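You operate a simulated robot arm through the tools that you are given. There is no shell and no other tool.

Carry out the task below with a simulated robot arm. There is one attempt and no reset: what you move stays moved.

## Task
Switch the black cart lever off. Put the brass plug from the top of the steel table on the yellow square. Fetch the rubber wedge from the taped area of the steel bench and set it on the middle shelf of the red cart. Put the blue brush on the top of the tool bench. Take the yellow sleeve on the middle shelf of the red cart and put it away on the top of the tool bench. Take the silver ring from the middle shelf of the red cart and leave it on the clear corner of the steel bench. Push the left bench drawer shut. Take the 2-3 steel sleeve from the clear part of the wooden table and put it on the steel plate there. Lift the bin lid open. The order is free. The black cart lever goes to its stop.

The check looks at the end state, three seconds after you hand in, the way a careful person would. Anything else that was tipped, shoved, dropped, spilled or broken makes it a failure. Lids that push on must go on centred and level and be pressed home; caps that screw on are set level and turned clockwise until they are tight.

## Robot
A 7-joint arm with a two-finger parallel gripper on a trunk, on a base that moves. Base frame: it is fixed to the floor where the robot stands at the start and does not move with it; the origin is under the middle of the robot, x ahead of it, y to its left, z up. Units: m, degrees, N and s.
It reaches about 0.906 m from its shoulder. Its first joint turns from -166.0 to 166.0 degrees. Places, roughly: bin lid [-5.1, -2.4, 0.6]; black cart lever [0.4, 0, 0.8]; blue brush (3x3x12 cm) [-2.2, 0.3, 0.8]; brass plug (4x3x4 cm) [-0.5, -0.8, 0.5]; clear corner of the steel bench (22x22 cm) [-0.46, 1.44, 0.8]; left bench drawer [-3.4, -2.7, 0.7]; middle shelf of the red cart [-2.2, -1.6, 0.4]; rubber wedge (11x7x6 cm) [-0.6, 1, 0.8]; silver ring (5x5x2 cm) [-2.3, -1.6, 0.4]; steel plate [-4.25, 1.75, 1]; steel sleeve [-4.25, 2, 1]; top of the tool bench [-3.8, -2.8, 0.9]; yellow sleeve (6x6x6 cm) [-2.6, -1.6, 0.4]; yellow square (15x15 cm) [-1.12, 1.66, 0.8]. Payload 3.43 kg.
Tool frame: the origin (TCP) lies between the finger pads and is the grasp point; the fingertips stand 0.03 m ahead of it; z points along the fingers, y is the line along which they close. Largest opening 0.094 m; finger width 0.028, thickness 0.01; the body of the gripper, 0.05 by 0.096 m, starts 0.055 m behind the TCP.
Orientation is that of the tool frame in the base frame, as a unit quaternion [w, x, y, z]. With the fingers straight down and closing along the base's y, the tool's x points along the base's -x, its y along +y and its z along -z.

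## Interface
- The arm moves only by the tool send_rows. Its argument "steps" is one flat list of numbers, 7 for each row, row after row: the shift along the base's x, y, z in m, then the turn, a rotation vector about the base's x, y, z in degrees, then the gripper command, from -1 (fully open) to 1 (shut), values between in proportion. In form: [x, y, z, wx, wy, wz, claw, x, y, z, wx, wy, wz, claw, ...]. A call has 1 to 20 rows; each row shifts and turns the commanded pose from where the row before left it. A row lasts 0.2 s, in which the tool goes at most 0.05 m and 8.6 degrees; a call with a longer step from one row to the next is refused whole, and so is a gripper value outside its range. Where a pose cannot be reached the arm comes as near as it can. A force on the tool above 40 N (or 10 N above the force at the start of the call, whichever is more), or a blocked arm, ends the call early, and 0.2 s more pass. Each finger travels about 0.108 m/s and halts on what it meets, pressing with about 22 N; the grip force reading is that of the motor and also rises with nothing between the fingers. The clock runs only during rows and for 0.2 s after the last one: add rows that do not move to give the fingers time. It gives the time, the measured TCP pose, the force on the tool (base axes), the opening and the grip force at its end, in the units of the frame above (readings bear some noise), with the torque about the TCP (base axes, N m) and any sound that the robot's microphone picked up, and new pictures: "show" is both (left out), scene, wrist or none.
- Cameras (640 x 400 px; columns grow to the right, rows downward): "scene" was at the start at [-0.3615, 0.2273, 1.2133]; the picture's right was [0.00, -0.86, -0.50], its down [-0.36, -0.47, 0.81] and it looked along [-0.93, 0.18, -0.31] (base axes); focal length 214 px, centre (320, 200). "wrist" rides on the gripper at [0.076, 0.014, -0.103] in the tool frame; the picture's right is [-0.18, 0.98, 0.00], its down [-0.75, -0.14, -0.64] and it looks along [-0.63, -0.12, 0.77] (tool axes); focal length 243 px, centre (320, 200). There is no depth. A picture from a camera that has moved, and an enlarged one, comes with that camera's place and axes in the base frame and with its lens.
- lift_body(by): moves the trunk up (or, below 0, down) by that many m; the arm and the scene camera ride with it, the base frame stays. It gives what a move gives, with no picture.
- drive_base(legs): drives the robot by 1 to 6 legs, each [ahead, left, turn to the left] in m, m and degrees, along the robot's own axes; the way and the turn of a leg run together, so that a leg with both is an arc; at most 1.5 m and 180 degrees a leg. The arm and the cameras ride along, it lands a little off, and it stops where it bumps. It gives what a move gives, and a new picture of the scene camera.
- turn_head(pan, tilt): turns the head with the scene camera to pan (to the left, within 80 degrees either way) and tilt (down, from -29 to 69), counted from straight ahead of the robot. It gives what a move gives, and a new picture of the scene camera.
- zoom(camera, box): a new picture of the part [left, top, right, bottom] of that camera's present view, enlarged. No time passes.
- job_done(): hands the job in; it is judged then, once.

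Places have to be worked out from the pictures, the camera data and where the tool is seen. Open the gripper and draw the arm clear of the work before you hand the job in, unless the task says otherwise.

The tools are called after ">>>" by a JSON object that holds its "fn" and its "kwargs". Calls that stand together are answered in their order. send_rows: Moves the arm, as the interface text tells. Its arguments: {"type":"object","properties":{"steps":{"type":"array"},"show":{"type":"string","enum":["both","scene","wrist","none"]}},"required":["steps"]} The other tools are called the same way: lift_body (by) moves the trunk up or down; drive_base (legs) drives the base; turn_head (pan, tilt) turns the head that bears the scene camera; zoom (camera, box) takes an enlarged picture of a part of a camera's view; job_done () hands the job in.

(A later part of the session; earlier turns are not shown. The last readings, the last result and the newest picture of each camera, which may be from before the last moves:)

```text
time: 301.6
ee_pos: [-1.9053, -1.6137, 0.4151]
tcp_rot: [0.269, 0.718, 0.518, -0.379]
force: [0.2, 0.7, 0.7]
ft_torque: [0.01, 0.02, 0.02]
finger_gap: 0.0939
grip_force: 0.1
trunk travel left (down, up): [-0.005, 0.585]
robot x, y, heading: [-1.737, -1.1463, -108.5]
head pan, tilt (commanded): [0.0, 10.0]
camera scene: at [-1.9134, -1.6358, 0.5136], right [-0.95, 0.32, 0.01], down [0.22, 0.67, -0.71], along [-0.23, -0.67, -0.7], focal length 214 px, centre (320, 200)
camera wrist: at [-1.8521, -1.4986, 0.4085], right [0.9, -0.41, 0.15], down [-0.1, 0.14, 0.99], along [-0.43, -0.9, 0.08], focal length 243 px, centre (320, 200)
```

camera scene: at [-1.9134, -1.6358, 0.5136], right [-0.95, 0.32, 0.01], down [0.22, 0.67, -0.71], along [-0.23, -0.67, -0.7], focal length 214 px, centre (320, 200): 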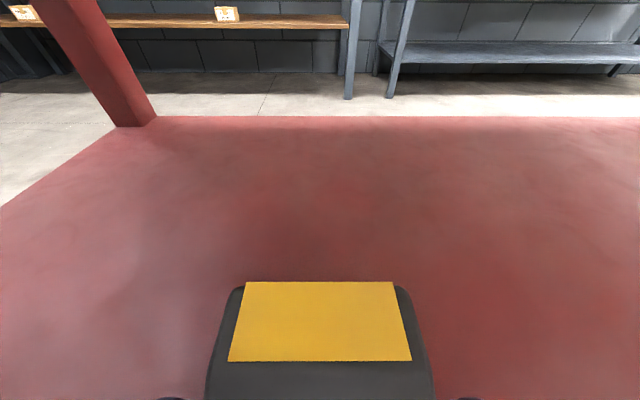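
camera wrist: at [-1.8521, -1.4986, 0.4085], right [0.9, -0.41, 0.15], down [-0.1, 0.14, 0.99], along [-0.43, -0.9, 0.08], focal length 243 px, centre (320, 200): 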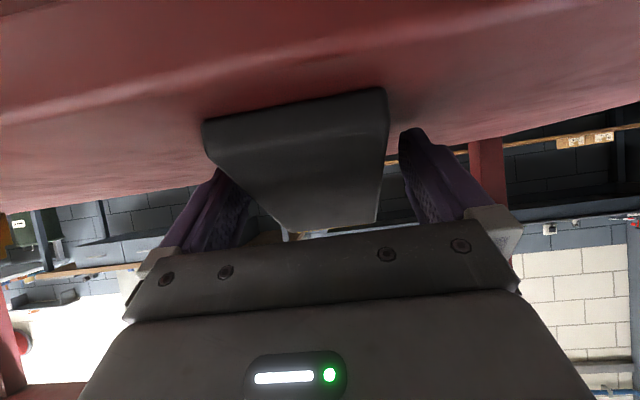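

The wedge is released and rests flat. I withdraw along the tool axis.

>>> {"fn": "send_rows", "kwargs": {"steps": [0.0103, 0.031, 0.023, 0, 0, 0, -1, 0.0103, 0.031, 0.023, 0, 0, 0, -1, 0.0103, 0.031, 0.023, 0, 0, 0, -1, 0.0103, 0.031, 0.023, 0, 0, 0, -1, 0.0103, 0.031, 0.023, 0, 0, 0, -1, 0.0103, 0.031, 0.015, 0, 0, 0, -1], "show": "scene"}}

```text
time: 303.1
ee_pos: [-1.8677, -1.4906, 0.5431]
tcp_rot: [0.313, 0.679, 0.494, -0.443]
force: [0.7, -0.3, -0.4]
ft_torque: [0.03, 0.0, 0.0]
finger_gap: 0.0937
grip_force: 0.1
trunk travel left (down, up): [-0.005, 0.585]
robot x, y, heading: [-1.7383, -1.1443, -108.5]
head pan, tilt (commanded): [0.0, 10.0]
stopped in row 6: the arm was blocked; the commanded pose is now the measured one
camera scene: at [-1.8683, -1.4953, 0.6443], right [-0.95, 0.32, 0.01], down [0.17, 0.54, -0.83], along [-0.27, -0.78, -0.56], focal length 214 px, centre (320, 200)
```

scene: 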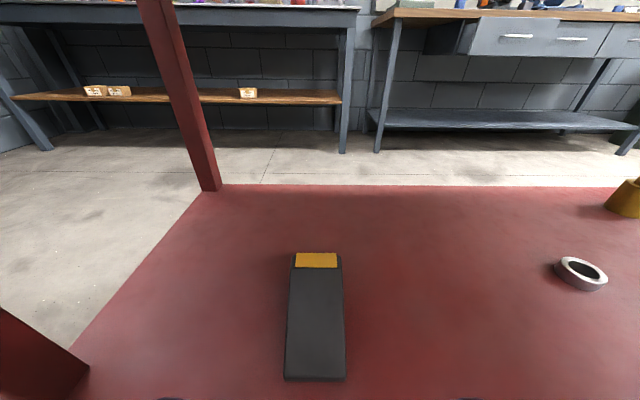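

The wedge sits properly on the shelf. I back off a little and slide right to line up with the silver ring.

>>> {"fn": "drive_base", "kwargs": {"legs": [[-0.06, 0, 0]]}}

>>> {"fn": "drive_base", "kwargs": {"legs": [[0, -0.36, 0]]}}

```text
time: 304.1
ee_pos: [-1.8498, -1.433, 0.5427]
tcp_rot: [0.313, 0.679, 0.494, -0.444]
force: [0.2, 0.1, -0.1]
ft_torque: [0.0, 0.02, -0.01]
finger_gap: 0.0939
grip_force: 0.1
trunk travel left (down, up): [-0.005, 0.585]
robot x, y, heading: [-1.7154, -1.0873, -108.7]
head pan, tilt (commanded): [0.0, 10.0]
camera scene: at [-1.8495, -1.4384, 0.6443], right [-0.95, 0.32, 0.01], down [0.17, 0.54, -0.83], along [-0.27, -0.78, -0.56], focal length 214 px, centre (320, 200)
```

scene: 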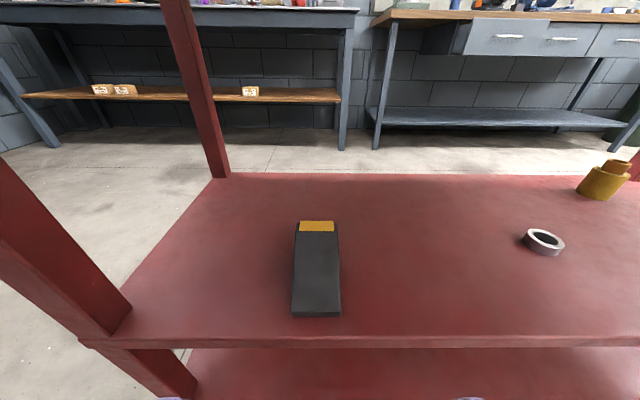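

```text
time: 306.4
ee_pos: [-2.1923, -1.3171, 0.5419]
tcp_rot: [0.311, 0.681, 0.493, -0.444]
force: [-0.8, -0.3, 1.1]
ft_torque: [-0.01, 0.01, 0.01]
finger_gap: 0.0938
grip_force: 0.1
trunk travel left (down, up): [-0.005, 0.585]
robot x, y, heading: [-2.0606, -0.9707, -108.8]
head pan, tilt (commanded): [0.0, 10.0]
camera scene: at [-2.1933, -1.3227, 0.6444], right [-0.95, 0.32, 0.01], down [0.17, 0.54, -0.83], along [-0.27, -0.78, -0.56], focal length 214 px, centre (320, 200)
```

scene: 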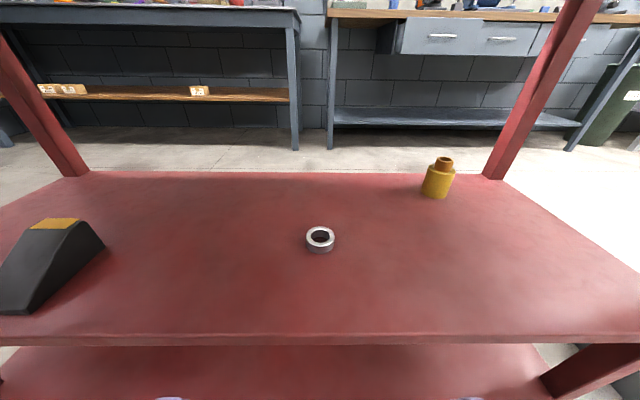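

The ring is centred ahead at about [-2.28, -1.567]; shelf surface z≈0.38. I drive ahead 0.14 m, steepen the tool pitch to ~37° and approach.

>>> {"fn": "drive_base", "kwargs": {"legs": [[0.14, 0, 0]]}}

>>> {"fn": "send_rows", "kwargs": {"steps": [-0.005, -0.015, -0.02, 6.2, -2.06, 0, -1, -0.008, -0.025, -0.03, 6.2, -2.06, 0, -1, 0, 0, 0, 0, 0, 0, -1], "show": "both"}}

```text
time: 307.7
ee_pos: [-2.2285, -1.408, 0.5437]
tcp_rot: [0.31, 0.682, 0.488, -0.448]
force: [0.0, -1.3, 0.6]
ft_torque: [0.02, 0.03, 0.02]
finger_gap: 0.0939
grip_force: 0.1
trunk travel left (down, up): [-0.005, 0.585]
robot x, y, heading: [-2.0955, -1.0745, -108.9]
head pan, tilt (commanded): [0.0, 10.0]
stopped in leg 1: the robot was blocked; the commanded pose is now the measured one
camera scene: at [-2.2294, -1.4126, 0.6466], right [-0.94, 0.33, 0.01], down [0.17, 0.53, -0.83], along [-0.28, -0.78, -0.56], focal length 214 px, centre (320, 200)
```

scene: 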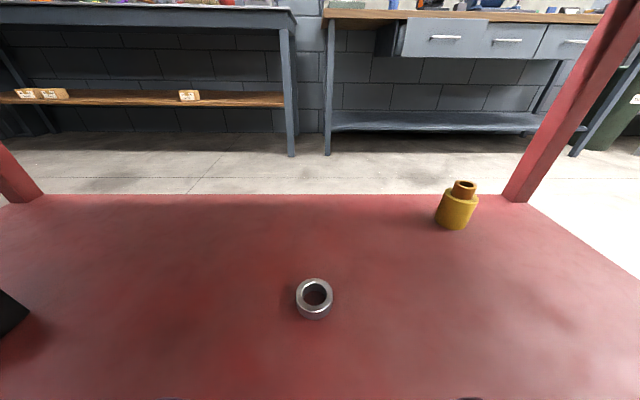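

```text
time: 308.5
ee_pos: [-2.2351, -1.4386, 0.4982]
tcp_rot: [0.246, 0.725, 0.525, -0.372]
force: [-3.3, -1.7, -0.6]
ft_torque: [0.13, -0.17, 0.09]
finger_gap: 0.0942
grip_force: 0.2
trunk travel left (down, up): [-0.005, 0.585]
robot x, y, heading: [-2.098, -1.0611, -109.6]
head pan, tilt (commanded): [0.0, 10.0]
camera scene: at [-2.2403, -1.4648, 0.5966], right [-0.94, 0.33, 0.03], down [0.22, 0.7, -0.68], along [-0.25, -0.64, -0.73], focal length 214 px, centre (320, 200)
camera wrist: at [-2.1786, -1.3235, 0.4977], right [0.9, -0.43, 0.11], down [-0.08, 0.09, 0.99], along [-0.44, -0.9, 0.05], focal length 243 px, centre (320, 200)
```

scene: 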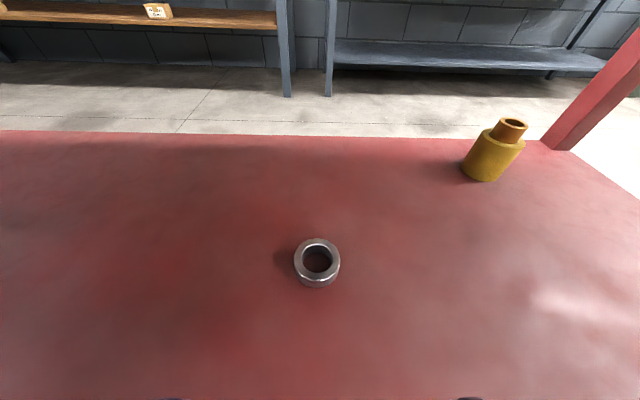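
wrist: 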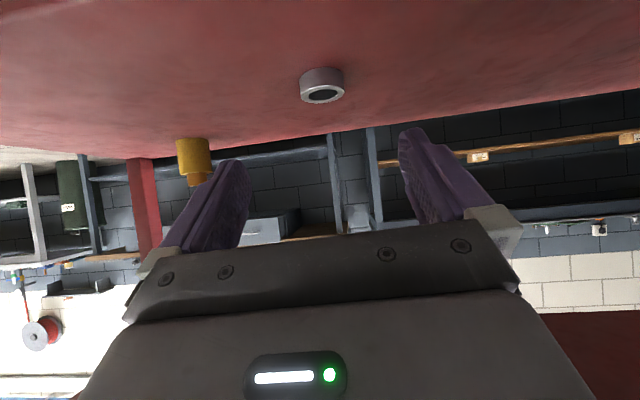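

The forward drive was blocked slightly early — probably the bent elbow touching the top tray's edge. I back off, extend the arm more (straighter), and then drive in with it extended.

>>> {"fn": "drive_base", "kwargs": {"legs": [[-0.09, 0, 0]]}}

>>> {"fn": "send_rows", "kwargs": {"steps": [-0.0105, -0.031, -0.01, 0, 0, 0, -1, -0.0105, -0.031, -0.015, 0, 0, 0, -1, -0.005, -0.016, 0, 0, 0, 0, -1], "show": "scene"}}

```text
time: 309.6
ee_pos: [-2.2131, -1.3697, 0.4893]
tcp_rot: [0.25, 0.728, 0.526, -0.363]
force: [0.0, 0.1, -0.1]
ft_torque: [0.0, 0.0, 0.01]
finger_gap: 0.094
grip_force: 0.1
trunk travel left (down, up): [-0.005, 0.585]
robot x, y, heading: [-2.0655, -0.9896, -108.7]
head pan, tilt (commanded): [0.0, 10.0]
camera scene: at [-2.2215, -1.3961, 0.587], right [-0.95, 0.32, 0.02], down [0.23, 0.7, -0.67], along [-0.23, -0.63, -0.74], focal length 214 px, centre (320, 200)
```

scene: 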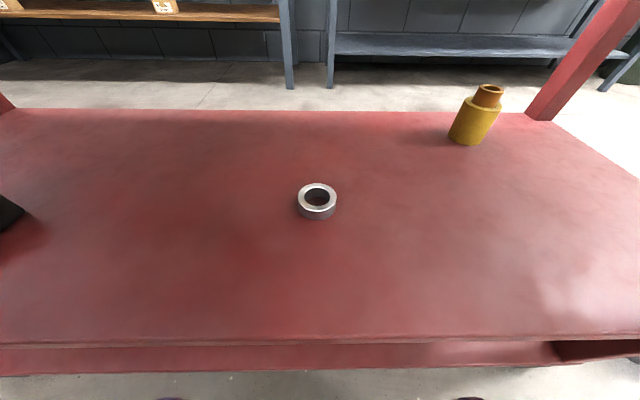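

```text
time: 310.4
ee_pos: [-2.24, -1.4464, 0.4634]
tcp_rot: [0.25, 0.729, 0.524, -0.363]
force: [0.0, -0.6, 0.1]
ft_torque: [0.0, 0.01, 0.03]
finger_gap: 0.094
grip_force: 0.1
trunk travel left (down, up): [-0.005, 0.585]
robot x, y, heading: [-2.0662, -0.9891, -108.7]
head pan, tilt (commanded): [0.0, 10.0]
camera scene: at [-2.2471, -1.4737, 0.5618], right [-0.95, 0.32, 0.02], down [0.23, 0.7, -0.67], along [-0.23, -0.63, -0.74], focal length 214 px, centre (320, 200)
```

scene: 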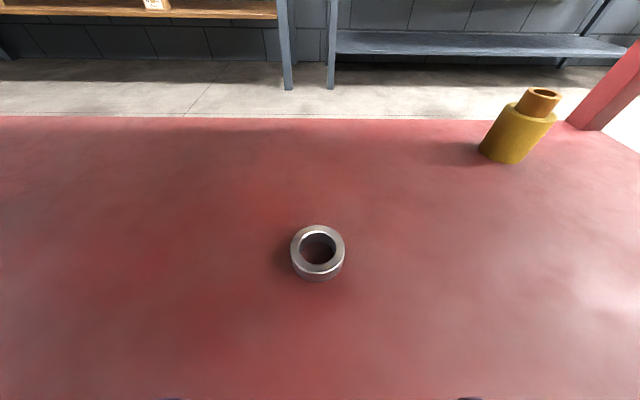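

The ring is at about [-2.277, -1.558]. With the arm extended ahead, I drive in 0.09 m.

>>> {"fn": "drive_base", "kwargs": {"legs": [[0.09, 0, 0]]}}

```text
time: 311.4
ee_pos: [-2.2487, -1.4762, 0.4603]
tcp_rot: [0.247, 0.73, 0.526, -0.358]
force: [-0.5, 0.1, 0.1]
ft_torque: [-0.04, 0.04, -0.01]
finger_gap: 0.0941
grip_force: 0.0
trunk travel left (down, up): [-0.005, 0.585]
robot x, y, heading: [-2.0806, -1.0263, -109.1]
head pan, tilt (commanded): [0.0, 10.0]
stopped in leg 1: the robot was blocked; the commanded pose is now the measured one
camera scene: at [-2.2573, -1.5035, 0.5599], right [-0.95, 0.33, 0.02], down [0.23, 0.71, -0.66], along [-0.23, -0.62, -0.75], focal length 214 px, centre (320, 200)
```

scene: 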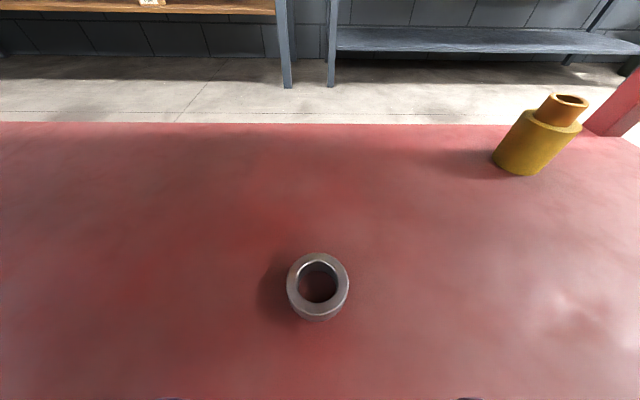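

Blocked again although the arm is extended, so something else may be touching the base. I look around the base: right side first, then left.

>>> {"fn": "turn_head", "kwargs": {"pan": -80, "tilt": 45}}

>>> {"fn": "turn_head", "kwargs": {"pan": 80, "tilt": 45}}

```text
time: 312.9
ee_pos: [-2.2483, -1.476, 0.4619]
tcp_rot: [0.247, 0.731, 0.526, -0.358]
force: [-0.5, 0.4, 0.4]
ft_torque: [-0.02, -0.04, 0.01]
finger_gap: 0.0941
grip_force: 0.0
trunk travel left (down, up): [-0.005, 0.585]
robot x, y, heading: [-2.0789, -1.0312, -108.7]
head pan, tilt (commanded): [-80.0, 45.0]
camera scene: at [-2.3018, -1.3871, 0.5668], right [0.1, 0.78, 0.61], down [0.82, 0.28, -0.49], along [-0.56, 0.55, -0.62], focal length 214 px, centre (320, 200)
```

scene: 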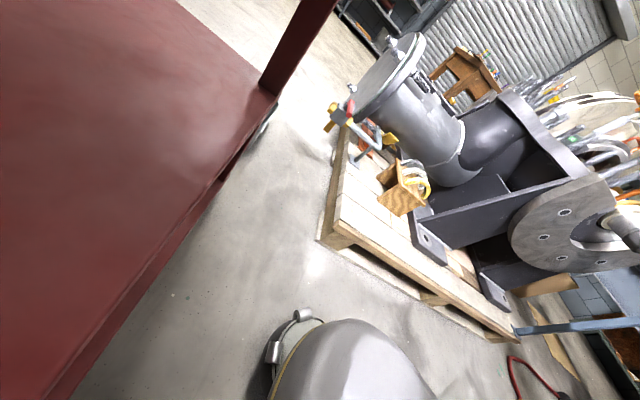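

```text
time: 315.4
ee_pos: [-2.2492, -1.4759, 0.4615]
tcp_rot: [0.247, 0.73, 0.526, -0.358]
force: [0.2, -0.4, -0.9]
ft_torque: [0.01, -0.02, 0.0]
finger_gap: 0.094
grip_force: 0.0
trunk travel left (down, up): [-0.005, 0.585]
robot x, y, heading: [-2.0832, -1.0284, -108.9]
head pan, tilt (commanded): [80.0, 45.0]
camera scene: at [-2.1504, -1.4391, 0.5641], right [-0.42, -0.67, -0.61], down [-0.49, 0.74, -0.47], along [0.76, 0.1, -0.64], focal length 214 px, centre (320, 200)
```

scene: 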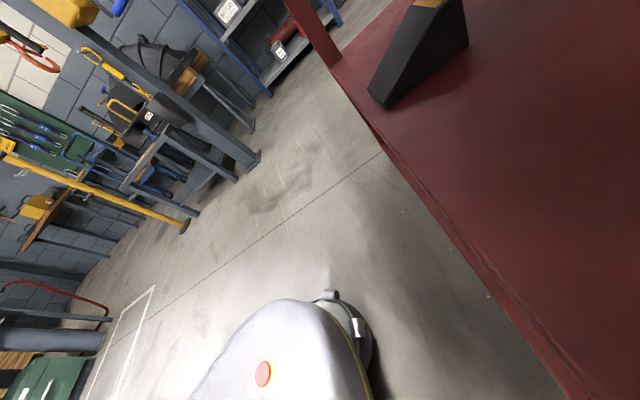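

The base itself is clear all around. I look up ahead to see how the top tray sits relative to the arm.

>>> {"fn": "turn_head", "kwargs": {"pan": 60, "tilt": -29}}

>>> {"fn": "turn_head", "kwargs": {"pan": 0, "tilt": -29}}

```text
time: 316.8
ee_pos: [-2.2481, -1.4762, 0.462]
tcp_rot: [0.247, 0.731, 0.525, -0.359]
force: [1.2, 0.0, 0.3]
ft_torque: [0.02, 0.02, -0.02]
finger_gap: 0.094
grip_force: 0.1
trunk travel left (down, up): [-0.005, 0.585]
robot x, y, heading: [-2.0785, -1.0281, -108.6]
head pan, tilt (commanded): [60.0, -28.6]
camera scene: at [-2.1974, -1.5119, 0.6395], right [-0.7, -0.48, -0.53], down [0.5, 0.21, -0.84], along [0.51, -0.85, 0.09], focal length 214 px, centre (320, 200)
```

scene: 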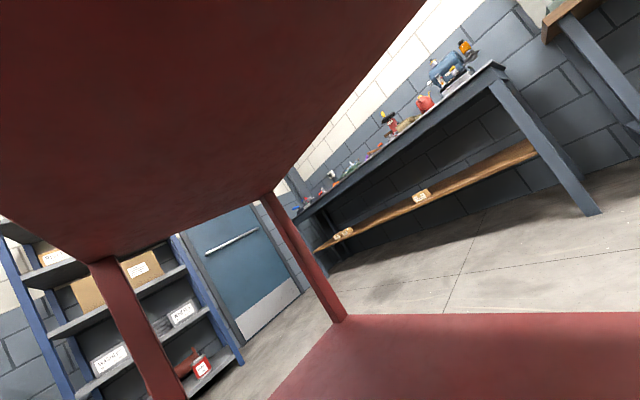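

```text
time: 318.1
ee_pos: [-2.2477, -1.4758, 0.4608]
tcp_rot: [0.247, 0.731, 0.526, -0.358]
force: [-0.3, 0.3, -0.4]
ft_torque: [0.0, 0.01, 0.02]
finger_gap: 0.0939
grip_force: 0.0
trunk travel left (down, up): [-0.005, 0.585]
robot x, y, heading: [-2.0799, -1.0306, -108.6]
head pan, tilt (commanded): [0.0, -28.6]
camera scene: at [-2.2611, -1.5178, 0.6198], right [-0.95, 0.32, 0.02], down [0.04, 0.16, -0.99], along [-0.32, -0.93, -0.17], focal length 214 px, centre (320, 200)
```

scene: 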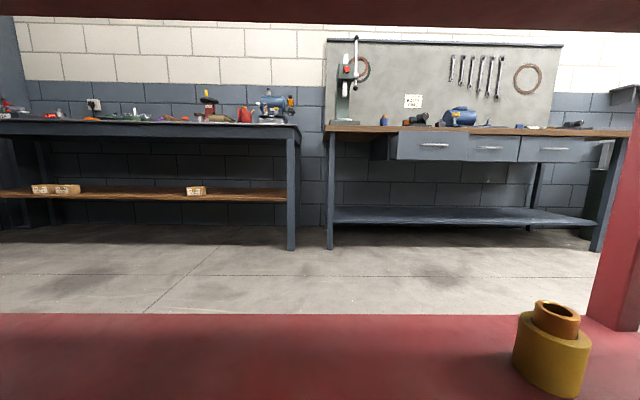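

The tool was pushed back slightly relative to the base in both blocks, so the bent elbow (arm too folded) is touching the top tray. I back off, raise the trunk so the arm will be straighter, and reach in from farther away.

>>> {"fn": "drive_base", "kwargs": {"legs": [[-0.08, 0, 0]]}}

>>> {"fn": "lift_body", "kwargs": {"by": 0.18}}

>>> {"fn": "send_rows", "kwargs": {"steps": [0, 0, -0.045, 0, 0, 0, -1, 0, 0, -0.045, 0, 0, 0, -1, 0, 0, -0.045, 0, 0, 0, -1, 0, 0, -0.035, 0, 0, 0, -1, 0, 0, 0, 0, 0, 0, -1], "show": "none"}}

>>> {"fn": "turn_head", "kwargs": {"pan": 0, "tilt": 0}}

```text
time: 319.2
ee_pos: [-2.2249, -1.4038, 0.4579]
tcp_rot: [0.246, 0.731, 0.527, -0.356]
force: [-0.2, -0.1, -0.4]
ft_torque: [-0.01, 0.0, -0.02]
finger_gap: 0.0939
grip_force: 0.0
trunk travel left (down, up): [-0.005, 0.585]
robot x, y, heading: [-2.0572, -0.9526, -108.7]
head pan, tilt (commanded): [0.0, -28.6]
camera scene: at [-2.2368, -1.4471, 0.6158], right [-0.95, 0.32, 0.02], down [0.04, 0.17, -0.98], along [-0.32, -0.93, -0.18], focal length 214 px, centre (320, 200)
```

scene: 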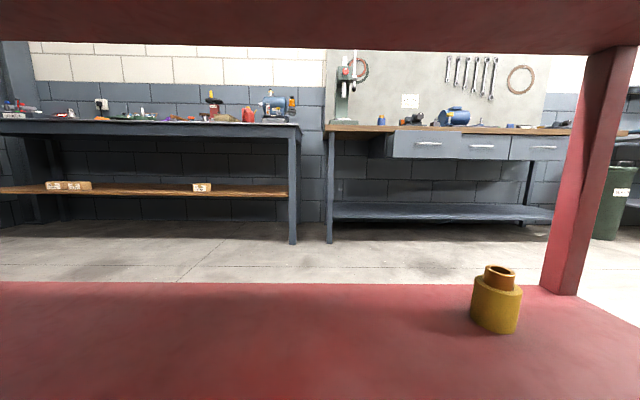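

```text
time: 320.8
ee_pos: [-2.221, -1.3982, 0.6176]
tcp_rot: [0.241, 0.736, 0.529, -0.347]
force: [-1.4, -2.1, -19.3]
ft_torque: [0.8, -0.94, 0.08]
finger_gap: 0.094
grip_force: 0.0
trunk travel left (down, up): [-0.17, 0.42]
robot x, y, heading: [-2.0538, -0.9534, -108.7]
head pan, tilt (commanded): [0.0, -28.6]
stopped: the force on the tool passed its limit at 52 N (the readings are from after the stop); the commanded pose is now the measured one
```

```text
time: 322.0
ee_pos: [-2.2195, -1.3973, 0.4958]
tcp_rot: [0.241, 0.736, 0.528, -0.349]
force: [-0.2, 0.2, 0.1]
ft_torque: [0.01, -0.01, 0.0]
finger_gap: 0.0939
grip_force: 0.0
out of reach, approached as far as the arm can: row 3, 4
trunk travel left (down, up): [-0.17, 0.42]
robot x, y, heading: [-2.0527, -0.9537, -109.0]
head pan, tilt (commanded): [0.0, -28.6]
```

```text
time: 323.0
ee_pos: [-2.2212, -1.3982, 0.4951]
tcp_rot: [0.242, 0.735, 0.528, -0.35]
force: [0.1, -0.7, 0.4]
ft_torque: [-0.01, -0.02, 0.0]
finger_gap: 0.0938
grip_force: 0.0
trunk travel left (down, up): [-0.17, 0.42]
robot x, y, heading: [-2.0568, -0.9549, -108.7]
head pan, tilt (commanded): [0.0, 0.0]
camera scene: at [-2.2329, -1.4357, 0.6066], right [-0.95, 0.32, 0.01], down [0.2, 0.61, -0.77], along [-0.26, -0.72, -0.64], focal length 214 px, centre (320, 200)
```

scene: 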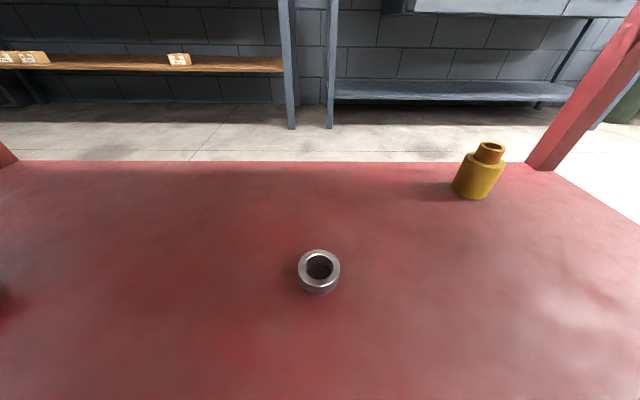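

The head/tool touched the tray's underside while lifting (stopped at the force limit), and nothing on the cart seems disturbed. I now understand the reach: best is the lowest trunk with the arm nearly straight. I lower the trunk in two steps while raising the tool to stay at shelf height.

>>> {"fn": "send_rows", "kwargs": {"steps": [0, 0, 0.03, 0, 0, 0, -1, 0, 0, 0.03, 0, 0, 0, -1], "show": "none"}}

>>> {"fn": "lift_body", "kwargs": {"by": -0.085}}

>>> {"fn": "send_rows", "kwargs": {"steps": [0, 0, 0.03, 0, 0, 0, -1, 0, 0, 0.03, 0, 0, 0, -1], "show": "none"}}

>>> {"fn": "lift_body", "kwargs": {"by": -0.08}}

```text
time: 323.6
ee_pos: [-2.2228, -1.3992, 0.5572]
tcp_rot: [0.241, 0.735, 0.528, -0.349]
force: [0.6, -0.3, -0.1]
ft_torque: [-0.01, -0.03, 0.0]
finger_gap: 0.0941
grip_force: 0.0
trunk travel left (down, up): [-0.17, 0.42]
robot x, y, heading: [-2.057, -0.956, -108.8]
head pan, tilt (commanded): [0.0, 0.0]
```

```text
time: 324.8
ee_pos: [-2.2202, -1.3987, 0.47]
tcp_rot: [0.242, 0.735, 0.529, -0.348]
force: [-0.3, -0.3, -0.2]
ft_torque: [0.0, 0.01, -0.01]
finger_gap: 0.094
grip_force: 0.0
trunk travel left (down, up): [-0.085, 0.505]
robot x, y, heading: [-2.0519, -0.9511, -108.9]
head pan, tilt (commanded): [0.0, 0.0]
```

```text
time: 325.4
ee_pos: [-2.2208, -1.3975, 0.5308]
tcp_rot: [0.241, 0.736, 0.528, -0.348]
force: [0.0, -0.4, -0.1]
ft_torque: [0.02, -0.01, 0.0]
finger_gap: 0.0939
grip_force: 0.2
trunk travel left (down, up): [-0.085, 0.505]
robot x, y, heading: [-2.0526, -0.9522, -108.6]
head pan, tilt (commanded): [0.0, 0.0]
```

```text
time: 326.6
ee_pos: [-2.2212, -1.3988, 0.4511]
tcp_rot: [0.242, 0.735, 0.529, -0.349]
force: [0.7, 1.0, 0.7]
ft_torque: [0.02, 0.02, 0.02]
finger_gap: 0.094
grip_force: 0.0
trunk travel left (down, up): [-0.005, 0.585]
robot x, y, heading: [-2.0521, -0.9529, -108.8]
head pan, tilt (commanded): [0.0, 0.0]
```

>>> {"fn": "send_rows", "kwargs": {"steps": [-0.0163, -0.0465, 0, 0, 0, 0, -1, -0.0163, -0.0465, 0, 0, 0, 0, -1, 0, 0, 0, 0, 0, 0, -1], "show": "scene"}}

```text
time: 327.4
ee_pos: [-2.2539, -1.4913, 0.451]
tcp_rot: [0.241, 0.736, 0.528, -0.348]
force: [0.2, -0.3, 0.0]
ft_torque: [0.01, 0.02, 0.01]
finger_gap: 0.0942
grip_force: 0.1
trunk travel left (down, up): [-0.005, 0.585]
robot x, y, heading: [-2.0542, -0.9534, -108.7]
head pan, tilt (commanded): [0.0, 0.0]
camera scene: at [-2.2662, -1.5292, 0.5617], right [-0.95, 0.32, 0.01], down [0.2, 0.61, -0.77], along [-0.26, -0.72, -0.64], focal length 214 px, centre (320, 200)
```

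scene: 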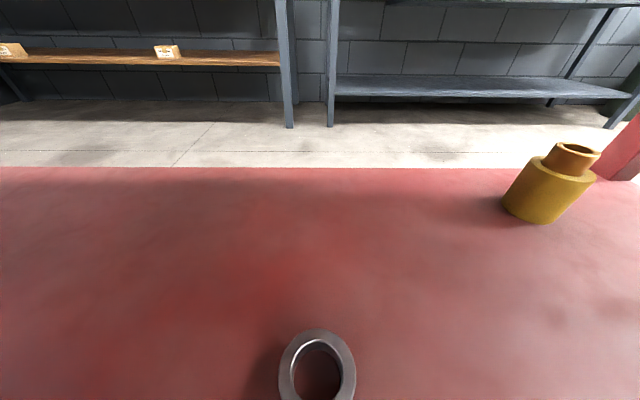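

The ring is at about [-2.279, -1.564]. I drive ahead 0.05 m with the arm extended.

>>> {"fn": "drive_base", "kwargs": {"legs": [[0.05, 0, 0]]}}

```text
time: 328.4
ee_pos: [-2.2664, -1.528, 0.4479]
tcp_rot: [0.238, 0.737, 0.529, -0.346]
force: [0.0, -0.4, -0.1]
ft_torque: [0.0, 0.0, -0.03]
finger_gap: 0.094
grip_force: 0.0
trunk travel left (down, up): [-0.005, 0.585]
robot x, y, heading: [-2.0685, -0.9959, -108.7]
head pan, tilt (commanded): [0.0, 0.0]
stopped in leg 1: the robot was blocked; the commanded pose is now the measured one
camera scene: at [-2.2787, -1.5666, 0.5594], right [-0.95, 0.33, 0.01], down [0.2, 0.62, -0.76], along [-0.26, -0.72, -0.65], focal length 214 px, centre (320, 200)
```

scene: 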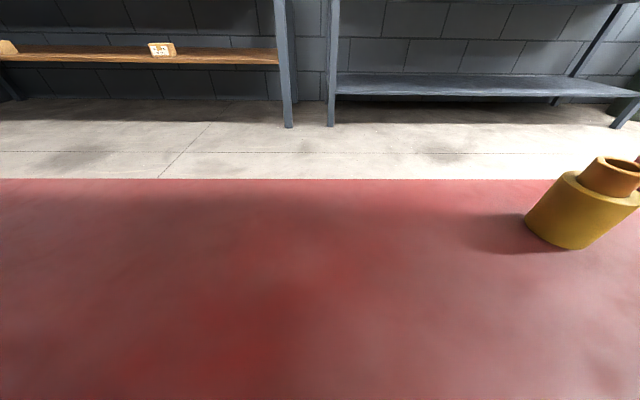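

The elbow again just touches the tray's edge; lowering the tool straightens the arm and pulls the elbow back. I lower to grasp height first, then extend the last 2 cm.

>>> {"fn": "send_rows", "kwargs": {"steps": [0, 0, -0.012, 0, 0, 0, -1, 0, 0, -0.012, 0, 0, 0, -1, 0, 0, -0.01, 0, 0, 0, -1, -0.0033, -0.0095, 0, 0, 0, 0, -1, -0.0033, -0.0095, 0, 0, 0, 0, -1, 0, 0, 0, 0, 0, 0, -1], "show": "both"}}

```text
time: 329.3
ee_pos: [-2.2657, -1.5313, 0.4159]
tcp_rot: [0.24, 0.737, 0.528, -0.346]
force: [7.0, 23.6, 39.5]
ft_torque: [-0.38, -1.85, 1.18]
finger_gap: 0.0928
grip_force: 0.0
trunk travel left (down, up): [-0.005, 0.585]
robot x, y, heading: [-2.0673, -0.9957, -108.6]
head pan, tilt (commanded): [0.0, 0.0]
stopped in row 4: the force on the tool passed its limit at 58 N (the readings are from after the stop); the commanded pose is now the measured one
camera scene: at [-2.2792, -1.5695, 0.5265], right [-0.95, 0.32, 0.01], down [0.2, 0.61, -0.76], along [-0.25, -0.72, -0.65], focal length 214 px, centre (320, 200)
camera wrist: at [-2.2119, -1.4163, 0.4223], right [0.89, -0.43, 0.13], down [-0.12, 0.05, 0.99], along [-0.43, -0.9, -0.01], focal length 243 px, centre (320, 200)
```

scene: 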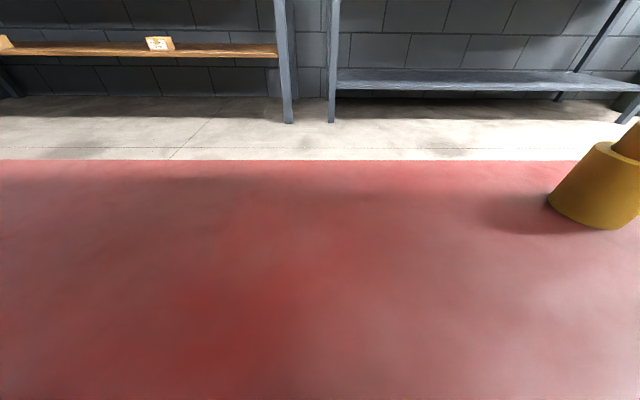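
wrist: 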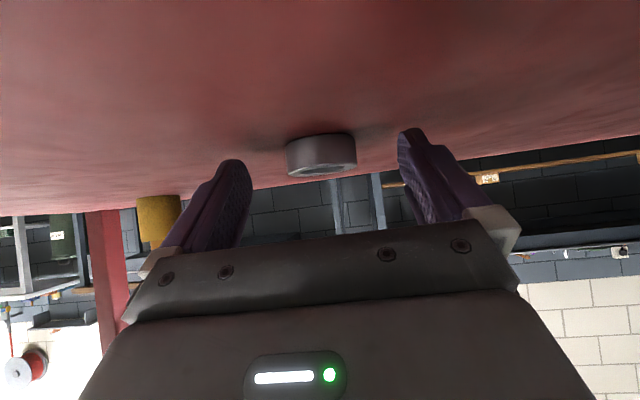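

The fingertips touched the shelf (so its surface is z≈0.386). I rise 4 mm, then extend 1.5 cm forward around the ring.

>>> {"fn": "send_rows", "kwargs": {"steps": [0, 0, 0.004, 0, 0, 0, -1, 0, 0, 0.001, 0, 0, 0, -1, -0.0026, -0.0075, 0, 0, 0, 0, -1, -0.0026, -0.0075, 0, 0, 0, 0, -1, 0, 0, 0, 0, 0, 0, -1], "show": "wrist"}}

```text
time: 330.5
ee_pos: [-2.2697, -1.5443, 0.4147]
tcp_rot: [0.239, 0.738, 0.53, -0.343]
force: [-0.6, -0.2, -0.1]
ft_torque: [0.0, 0.01, 0.0]
finger_gap: 0.094
grip_force: 0.0
trunk travel left (down, up): [-0.005, 0.585]
robot x, y, heading: [-2.0686, -0.9976, -108.9]
head pan, tilt (commanded): [0.0, 0.0]
camera wrist: at [-2.2165, -1.4299, 0.4237], right [0.89, -0.43, 0.13], down [-0.12, 0.04, 0.99], along [-0.43, -0.9, -0.02], focal length 243 px, centre (320, 200)
```

wrist: 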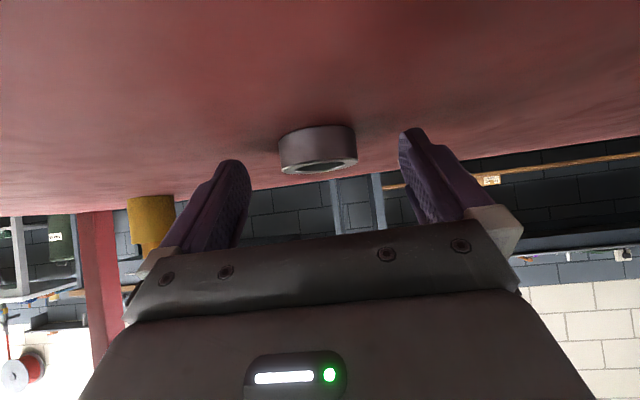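

No contact now and the ring is between the fingertips. I close.

>>> {"fn": "send_rows", "kwargs": {"steps": [0, 0, 0, 0, 0, 0, 0.2, 0, 0, 0, 0, 0, 0, 0.8, 0, 0, 0, 0, 0, 0, 1, 0, 0, 0, 0, 0, 0, 1], "show": "wrist"}}

```text
time: 331.5
ee_pos: [-2.2713, -1.5449, 0.4155]
tcp_rot: [0.238, 0.738, 0.53, -0.344]
force: [0.6, 0.2, 0.0]
ft_torque: [0.01, -0.01, -0.04]
finger_gap: 0.0451
grip_force: 21.8
trunk travel left (down, up): [-0.005, 0.585]
robot x, y, heading: [-2.0687, -1.001, -108.8]
head pan, tilt (commanded): [0.0, 0.0]
camera wrist: at [-2.2166, -1.4299, 0.4238], right [0.89, -0.43, 0.13], down [-0.12, 0.04, 0.99], along [-0.43, -0.9, -0.02], focal length 243 px, centre (320, 200)
```

wrist: 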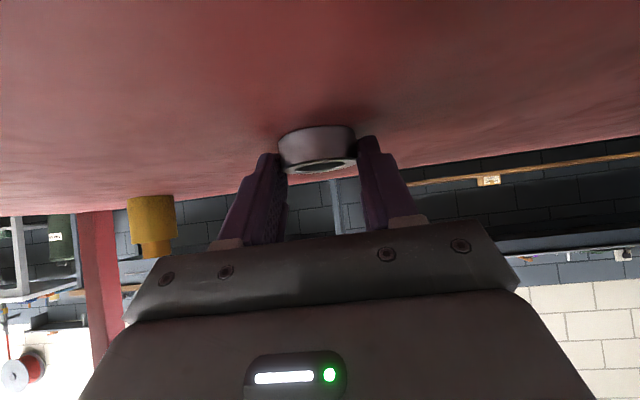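

The ring is gripped (gap 45 mm). I lift gently and check.

>>> {"fn": "send_rows", "kwargs": {"steps": [0, 0, 0.004, 0, 0, 0, 1, 0, 0, 0.008, 0, 0, 0, 1, 0, 0, 0.012, 0, 0, 0, 1, 0, 0, 0, 0, 0, 0, 1], "show": "wrist"}}

```text
time: 332.5
ee_pos: [-2.2697, -1.5368, 0.439]
tcp_rot: [0.237, 0.739, 0.531, -0.341]
force: [-0.6, -0.5, -2.0]
ft_torque: [0.04, 0.0, -0.02]
finger_gap: 0.0452
grip_force: 22.0
trunk travel left (down, up): [-0.005, 0.585]
robot x, y, heading: [-2.0697, -0.994, -108.7]
head pan, tilt (commanded): [0.0, 0.0]
camera wrist: at [-2.2142, -1.4219, 0.4467], right [0.89, -0.43, 0.13], down [-0.13, 0.03, 0.99], along [-0.43, -0.9, -0.02], focal length 243 px, centre (320, 200)
```

wrist: 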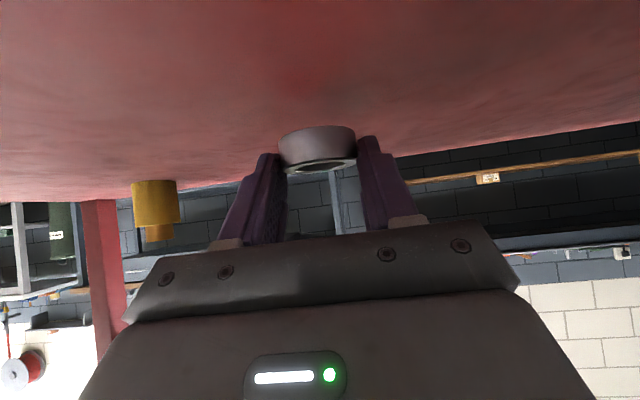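

The ring is held (2 N). I back the base out, then retract the arm.

>>> {"fn": "drive_base", "kwargs": {"legs": [[-0.09, 0, 0]]}}

>>> {"fn": "send_rows", "kwargs": {"steps": [0.013, 0.038, 0.01, 0, 0, 0, 1, 0.013, 0.038, 0.015, 0, 0, 0, 1, 0.013, 0.038, 0.015, 0, 0, 0, 1], "show": "scene"}}

```text
time: 333.6
ee_pos: [-2.2445, -1.4628, 0.4411]
tcp_rot: [0.239, 0.738, 0.529, -0.345]
force: [0.2, 0.1, -1.6]
ft_torque: [0.01, -0.02, 0.0]
finger_gap: 0.0449
grip_force: 21.3
trunk travel left (down, up): [-0.005, 0.585]
robot x, y, heading: [-2.0408, -0.9147, -108.9]
head pan, tilt (commanded): [0.0, 0.0]
camera scene: at [-2.2567, -1.5015, 0.5525], right [-0.95, 0.32, 0.01], down [0.2, 0.62, -0.76], along [-0.25, -0.72, -0.65], focal length 214 px, centre (320, 200)
```

scene: 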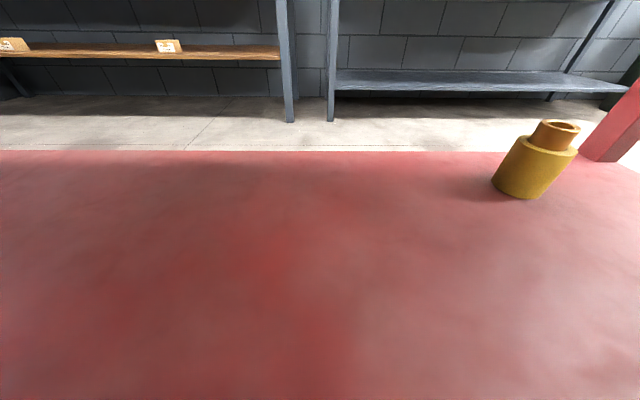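

```text
time: 334.4
ee_pos: [-2.2045, -1.3495, 0.4824]
tcp_rot: [0.239, 0.737, 0.529, -0.345]
force: [-1.1, 0.1, -1.1]
ft_torque: [0.01, 0.02, -0.01]
finger_gap: 0.0451
grip_force: 22.2
trunk travel left (down, up): [-0.005, 0.585]
robot x, y, heading: [-2.0394, -0.9155, -108.5]
head pan, tilt (commanded): [0.0, 0.0]
camera scene: at [-2.217, -1.3877, 0.5935], right [-0.95, 0.32, 0.01], down [0.2, 0.62, -0.76], along [-0.25, -0.72, -0.65], focal length 214 px, centre (320, 200)
```

scene: 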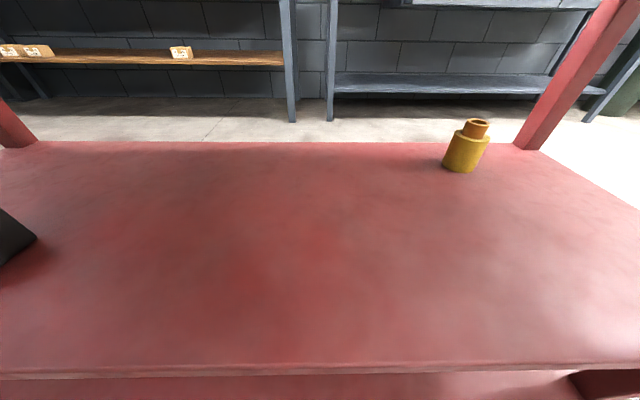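

Ring is clear of the shelf edge. I retract a little more and drive left (east) out from between the cart and the pump stand.

>>> {"fn": "send_rows", "kwargs": {"steps": [0.013, 0.038, 0.01, 0, 0, 0, 1], "show": "none"}}

>>> {"fn": "drive_base", "kwargs": {"legs": [[0, 0.25, 0]]}}

```text
time: 334.8
ee_pos: [-2.1913, -1.3107, 0.4917]
tcp_rot: [0.241, 0.736, 0.53, -0.344]
force: [0.0, 0.7, -1.5]
ft_torque: [0.03, 0.01, 0.01]
finger_gap: 0.0449
grip_force: 21.8
trunk travel left (down, up): [-0.005, 0.585]
robot x, y, heading: [-2.0429, -0.9134, -108.5]
head pan, tilt (commanded): [0.0, 0.0]
```

```text
time: 336.6
ee_pos: [-1.9541, -1.3907, 0.4931]
tcp_rot: [0.238, 0.738, 0.53, -0.344]
force: [-0.8, 0.2, -0.5]
ft_torque: [0.01, 0.0, 0.01]
finger_gap: 0.0449
grip_force: 22.0
trunk travel left (down, up): [-0.005, 0.585]
robot x, y, heading: [-1.8049, -0.9949, -108.6]
head pan, tilt (commanded): [0.0, 0.0]
camera scene: at [-1.9666, -1.43, 0.6034], right [-0.95, 0.32, 0.01], down [0.2, 0.62, -0.76], along [-0.25, -0.72, -0.65], focal length 214 px, centre (320, 200)
```

scene: 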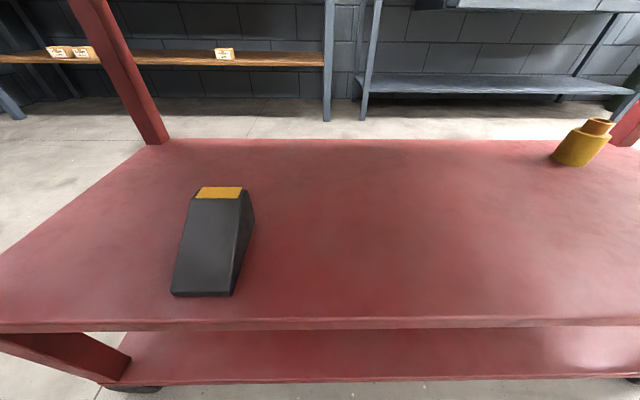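

Continuing left, then I raise trunk and arm for travel.

>>> {"fn": "drive_base", "kwargs": {"legs": [[-0.05, 0.38, 0]]}}

>>> {"fn": "lift_body", "kwargs": {"by": 0.25}}

>>> {"fn": "send_rows", "kwargs": {"steps": [-0.01, -0.025, 0.04, 0, 0, 0, 1, -0.01, -0.025, 0.04, 0, 0, 0, 1, -0.01, -0.025, 0.04, 0, 0, 0, 1, 0, 0, 0.045, 0, 0, 0, 1, 0, 0, 0.045, 0, 0, 0, 1, 0, 0, 0.045, 0, 0, 0, 1, 0, 0, 0.045, 0, 0, 0, 1], "show": "wrist"}}

```text
time: 339.0
ee_pos: [-1.5772, -1.4665, 0.4926]
tcp_rot: [0.238, 0.738, 0.53, -0.344]
force: [-0.6, 0.5, -1.4]
ft_torque: [0.02, 0.02, -0.04]
finger_gap: 0.0452
grip_force: 22.5
trunk travel left (down, up): [-0.005, 0.585]
robot x, y, heading: [-1.4277, -1.0718, -108.4]
head pan, tilt (commanded): [0.0, 0.0]
camera scene: at [-1.5898, -1.5046, 0.6034], right [-0.95, 0.32, 0.01], down [0.2, 0.62, -0.76], along [-0.25, -0.72, -0.65], focal length 214 px, centre (320, 200)
```

scene: 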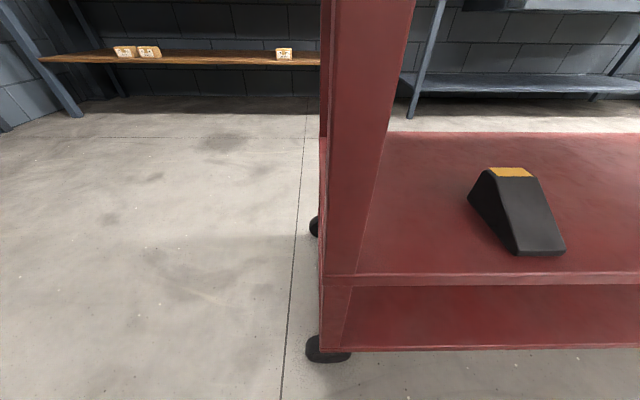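

```text
time: 341.6
ee_pos: [-1.5785, -1.4648, 0.743]
tcp_rot: [0.239, 0.738, 0.53, -0.344]
force: [-0.1, -0.1, -1.4]
ft_torque: [0.05, 0.03, -0.01]
finger_gap: 0.0449
grip_force: 22.0
trunk travel left (down, up): [-0.255, 0.335]
robot x, y, heading: [-1.4273, -1.0702, -108.7]
head pan, tilt (commanded): [0.0, 0.0]
```

```text
time: 343.2
ee_pos: [-1.6066, -1.5404, 1.0439]
tcp_rot: [0.238, 0.738, 0.53, -0.345]
force: [-0.4, 0.7, -0.9]
ft_torque: [0.01, -0.02, -0.04]
finger_gap: 0.0448
grip_force: 21.9
trunk travel left (down, up): [-0.255, 0.335]
robot x, y, heading: [-1.4259, -1.0673, -108.4]
head pan, tilt (commanded): [0.0, 0.0]
camera wrist: at [-1.5529, -1.4257, 1.0514], right [0.89, -0.43, 0.13], down [-0.12, 0.04, 0.99], along [-0.43, -0.9, -0.02], focal length 243 px, centre (320, 200)
```

wrist: 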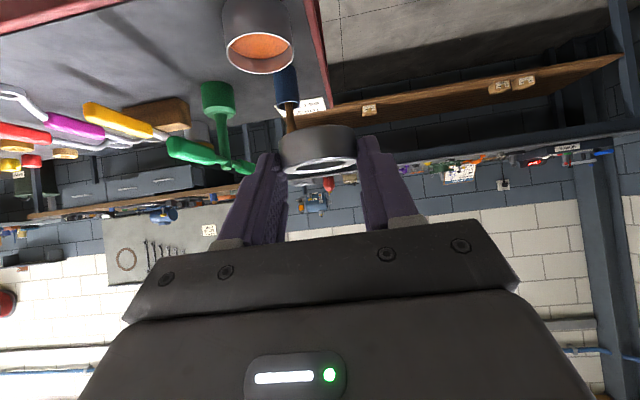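

Ring secure. I back off 0.1 m and turn left to face back toward the gap (north-east).

>>> {"fn": "drive_base", "kwargs": {"legs": [[-0.12, 0, 0], [0, 0, 150]]}}

```text
time: 350.6
ee_pos: [-0.9907, -0.6402, 1.0443]
tcp_rot: [0.395, -0.314, 0.852, 0.138]
force: [-0.1, -0.5, -0.9]
ft_torque: [-0.03, 0.03, 0.02]
finger_gap: 0.0449
grip_force: 21.8
trunk travel left (down, up): [-0.255, 0.335]
robot x, y, heading: [-1.3879, -0.9515, 40.5]
head pan, tilt (commanded): [0.0, 0.0]
camera scene: at [-0.9602, -0.613, 1.1542], right [0.65, -0.76, 0.01], down [-0.49, -0.43, -0.76], along [0.59, 0.48, -0.65], focal length 214 px, centre (320, 200)
```

scene: 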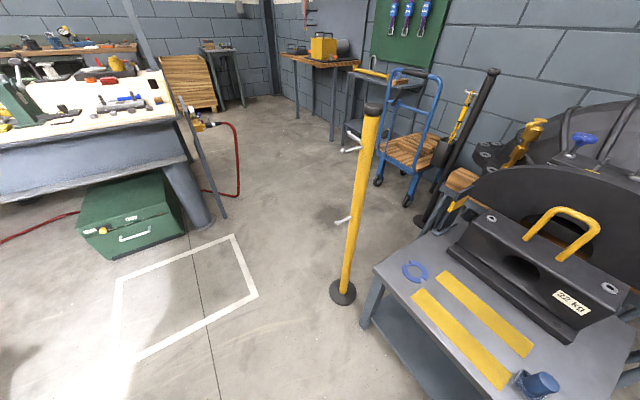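

I see the way back: taped floor square, yellow pole, blue cart. I drive to the taped square area.

>>> {"fn": "drive_base", "kwargs": {"legs": [[0.95, 0.33, 0]]}}

```text
time: 355.7
ee_pos: [-0.4987, 0.2218, 1.0432]
tcp_rot: [0.395, -0.318, 0.85, 0.141]
force: [-0.2, 0.5, -1.0]
ft_torque: [-0.02, 0.02, -0.01]
finger_gap: 0.0449
grip_force: 22.3
trunk travel left (down, up): [-0.255, 0.335]
robot x, y, heading: [-0.8956, -0.094, 40.6]
head pan, tilt (commanded): [0.0, 0.0]
camera scene: at [-0.4686, 0.2496, 1.1541], right [0.65, -0.76, 0.01], down [-0.49, -0.43, -0.76], along [0.58, 0.49, -0.65], focal length 214 px, centre (320, 200)
```

scene: 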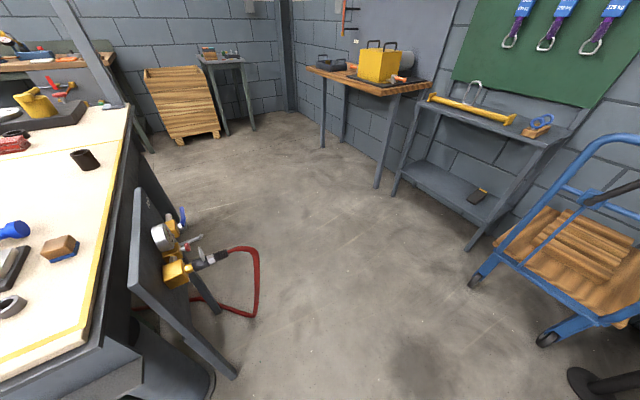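

The way through is visible. I drive through the gap in two legs keeping this heading, staying well clear of the blue cart.

>>> {"fn": "drive_base", "kwargs": {"legs": [[0.439, -0.174, 0], [0.4, -0.17, 0]]}}

```text
time: 360.8
ee_pos: [0.3656, 0.512, 1.0442]
tcp_rot: [0.394, -0.317, 0.851, 0.14]
force: [-0.9, 0.5, -0.6]
ft_torque: [-0.01, 0.04, -0.01]
finger_gap: 0.0447
grip_force: 21.8
trunk travel left (down, up): [-0.255, 0.335]
robot x, y, heading: [-0.0281, 0.1978, 40.8]
head pan, tilt (commanded): [0.0, 0.0]
camera scene: at [0.3957, 0.5399, 1.154], right [0.65, -0.76, 0.01], down [-0.49, -0.43, -0.76], along [0.58, 0.49, -0.65], focal length 214 px, centre (320, 200)
```

scene: 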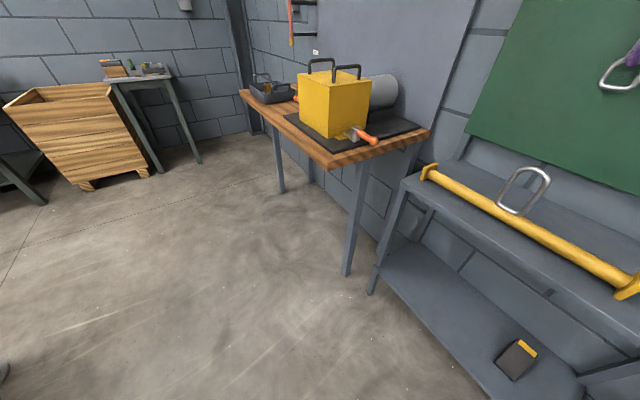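

I turn left to face north, then drive up the aisle.

>>> {"fn": "drive_base", "kwargs": {"legs": [[0, 0, 49], [0.4, -0.2, 0], [0.65, -0.05, 0]]}}

```text
time: 369.0
ee_pos: [0.2431, 1.7519, 1.0425]
tcp_rot: [0.301, -0.641, 0.643, 0.291]
force: [-0.5, -0.6, -1.3]
ft_torque: [0.0, -0.03, 0.0]
finger_gap: 0.0448
grip_force: 21.9
trunk travel left (down, up): [-0.255, 0.335]
robot x, y, heading: [0.2233, 1.2441, 89.8]
head pan, tilt (commanded): [0.0, 0.0]
camera scene: at [0.2418, 1.7933, 1.1541], right [1.0, -0.01, 0.01], down [0.0, -0.65, -0.76], along [0.01, 0.76, -0.65], focal length 214 px, centre (320, 200)
```

scene: 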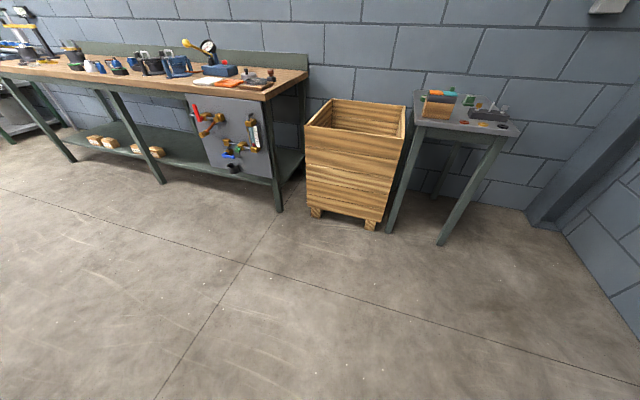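

The lamp post on the bench corner would be close to the sweep of the arm, so I shift right first and then turn toward the bench.

>>> {"fn": "drive_base", "kwargs": {"legs": [[-0.05, -0.15, 0]]}}

>>> {"fn": "drive_base", "kwargs": {"legs": [[0, 0, 74]]}}

```text
time: 370.4
ee_pos: [0.3959, 1.7008, 1.0432]
tcp_rot: [0.301, -0.642, 0.642, 0.292]
force: [0.1, -0.1, -1.4]
ft_torque: [0.0, 0.04, 0.0]
finger_gap: 0.0448
grip_force: 22.3
trunk travel left (down, up): [-0.255, 0.335]
robot x, y, heading: [0.3707, 1.1953, 89.7]
head pan, tilt (commanded): [0.0, 0.0]
camera scene: at [0.3939, 1.7422, 1.1543], right [1.0, -0.01, 0.01], down [0.0, -0.65, -0.76], along [0.01, 0.76, -0.65], focal length 214 px, centre (320, 200)
```

scene: 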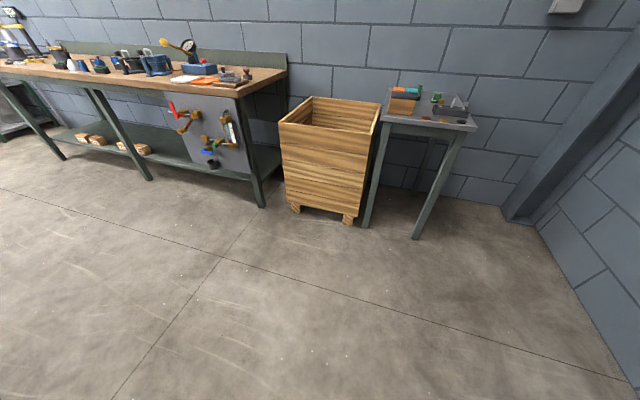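

```text
time: 374.0
ee_pos: [-0.1084, 1.3559, 1.0447]
tcp_rot: [-0.066, 0.899, -0.128, -0.414]
force: [0.2, 0.2, -1.4]
ft_torque: [-0.01, -0.03, 0.03]
finger_gap: 0.045
grip_force: 21.8
trunk travel left (down, up): [-0.255, 0.335]
robot x, y, heading: [0.3747, 1.1907, 163.7]
head pan, tilt (commanded): [0.0, 0.0]
camera scene: at [-0.148, 1.3659, 1.1542], right [0.28, 0.96, 0.01], down [0.62, -0.17, -0.76], along [-0.73, 0.22, -0.65], focal length 214 px, centre (320, 200)
```

scene: 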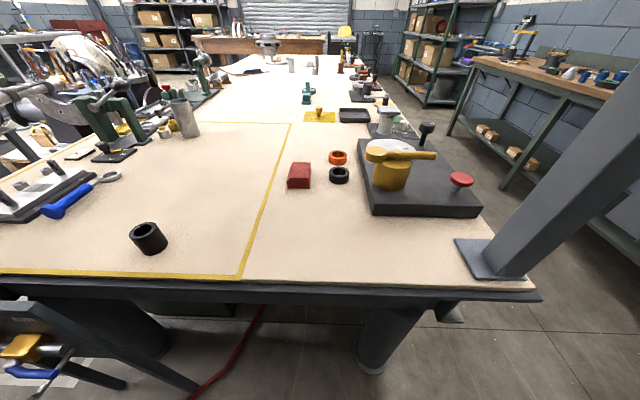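

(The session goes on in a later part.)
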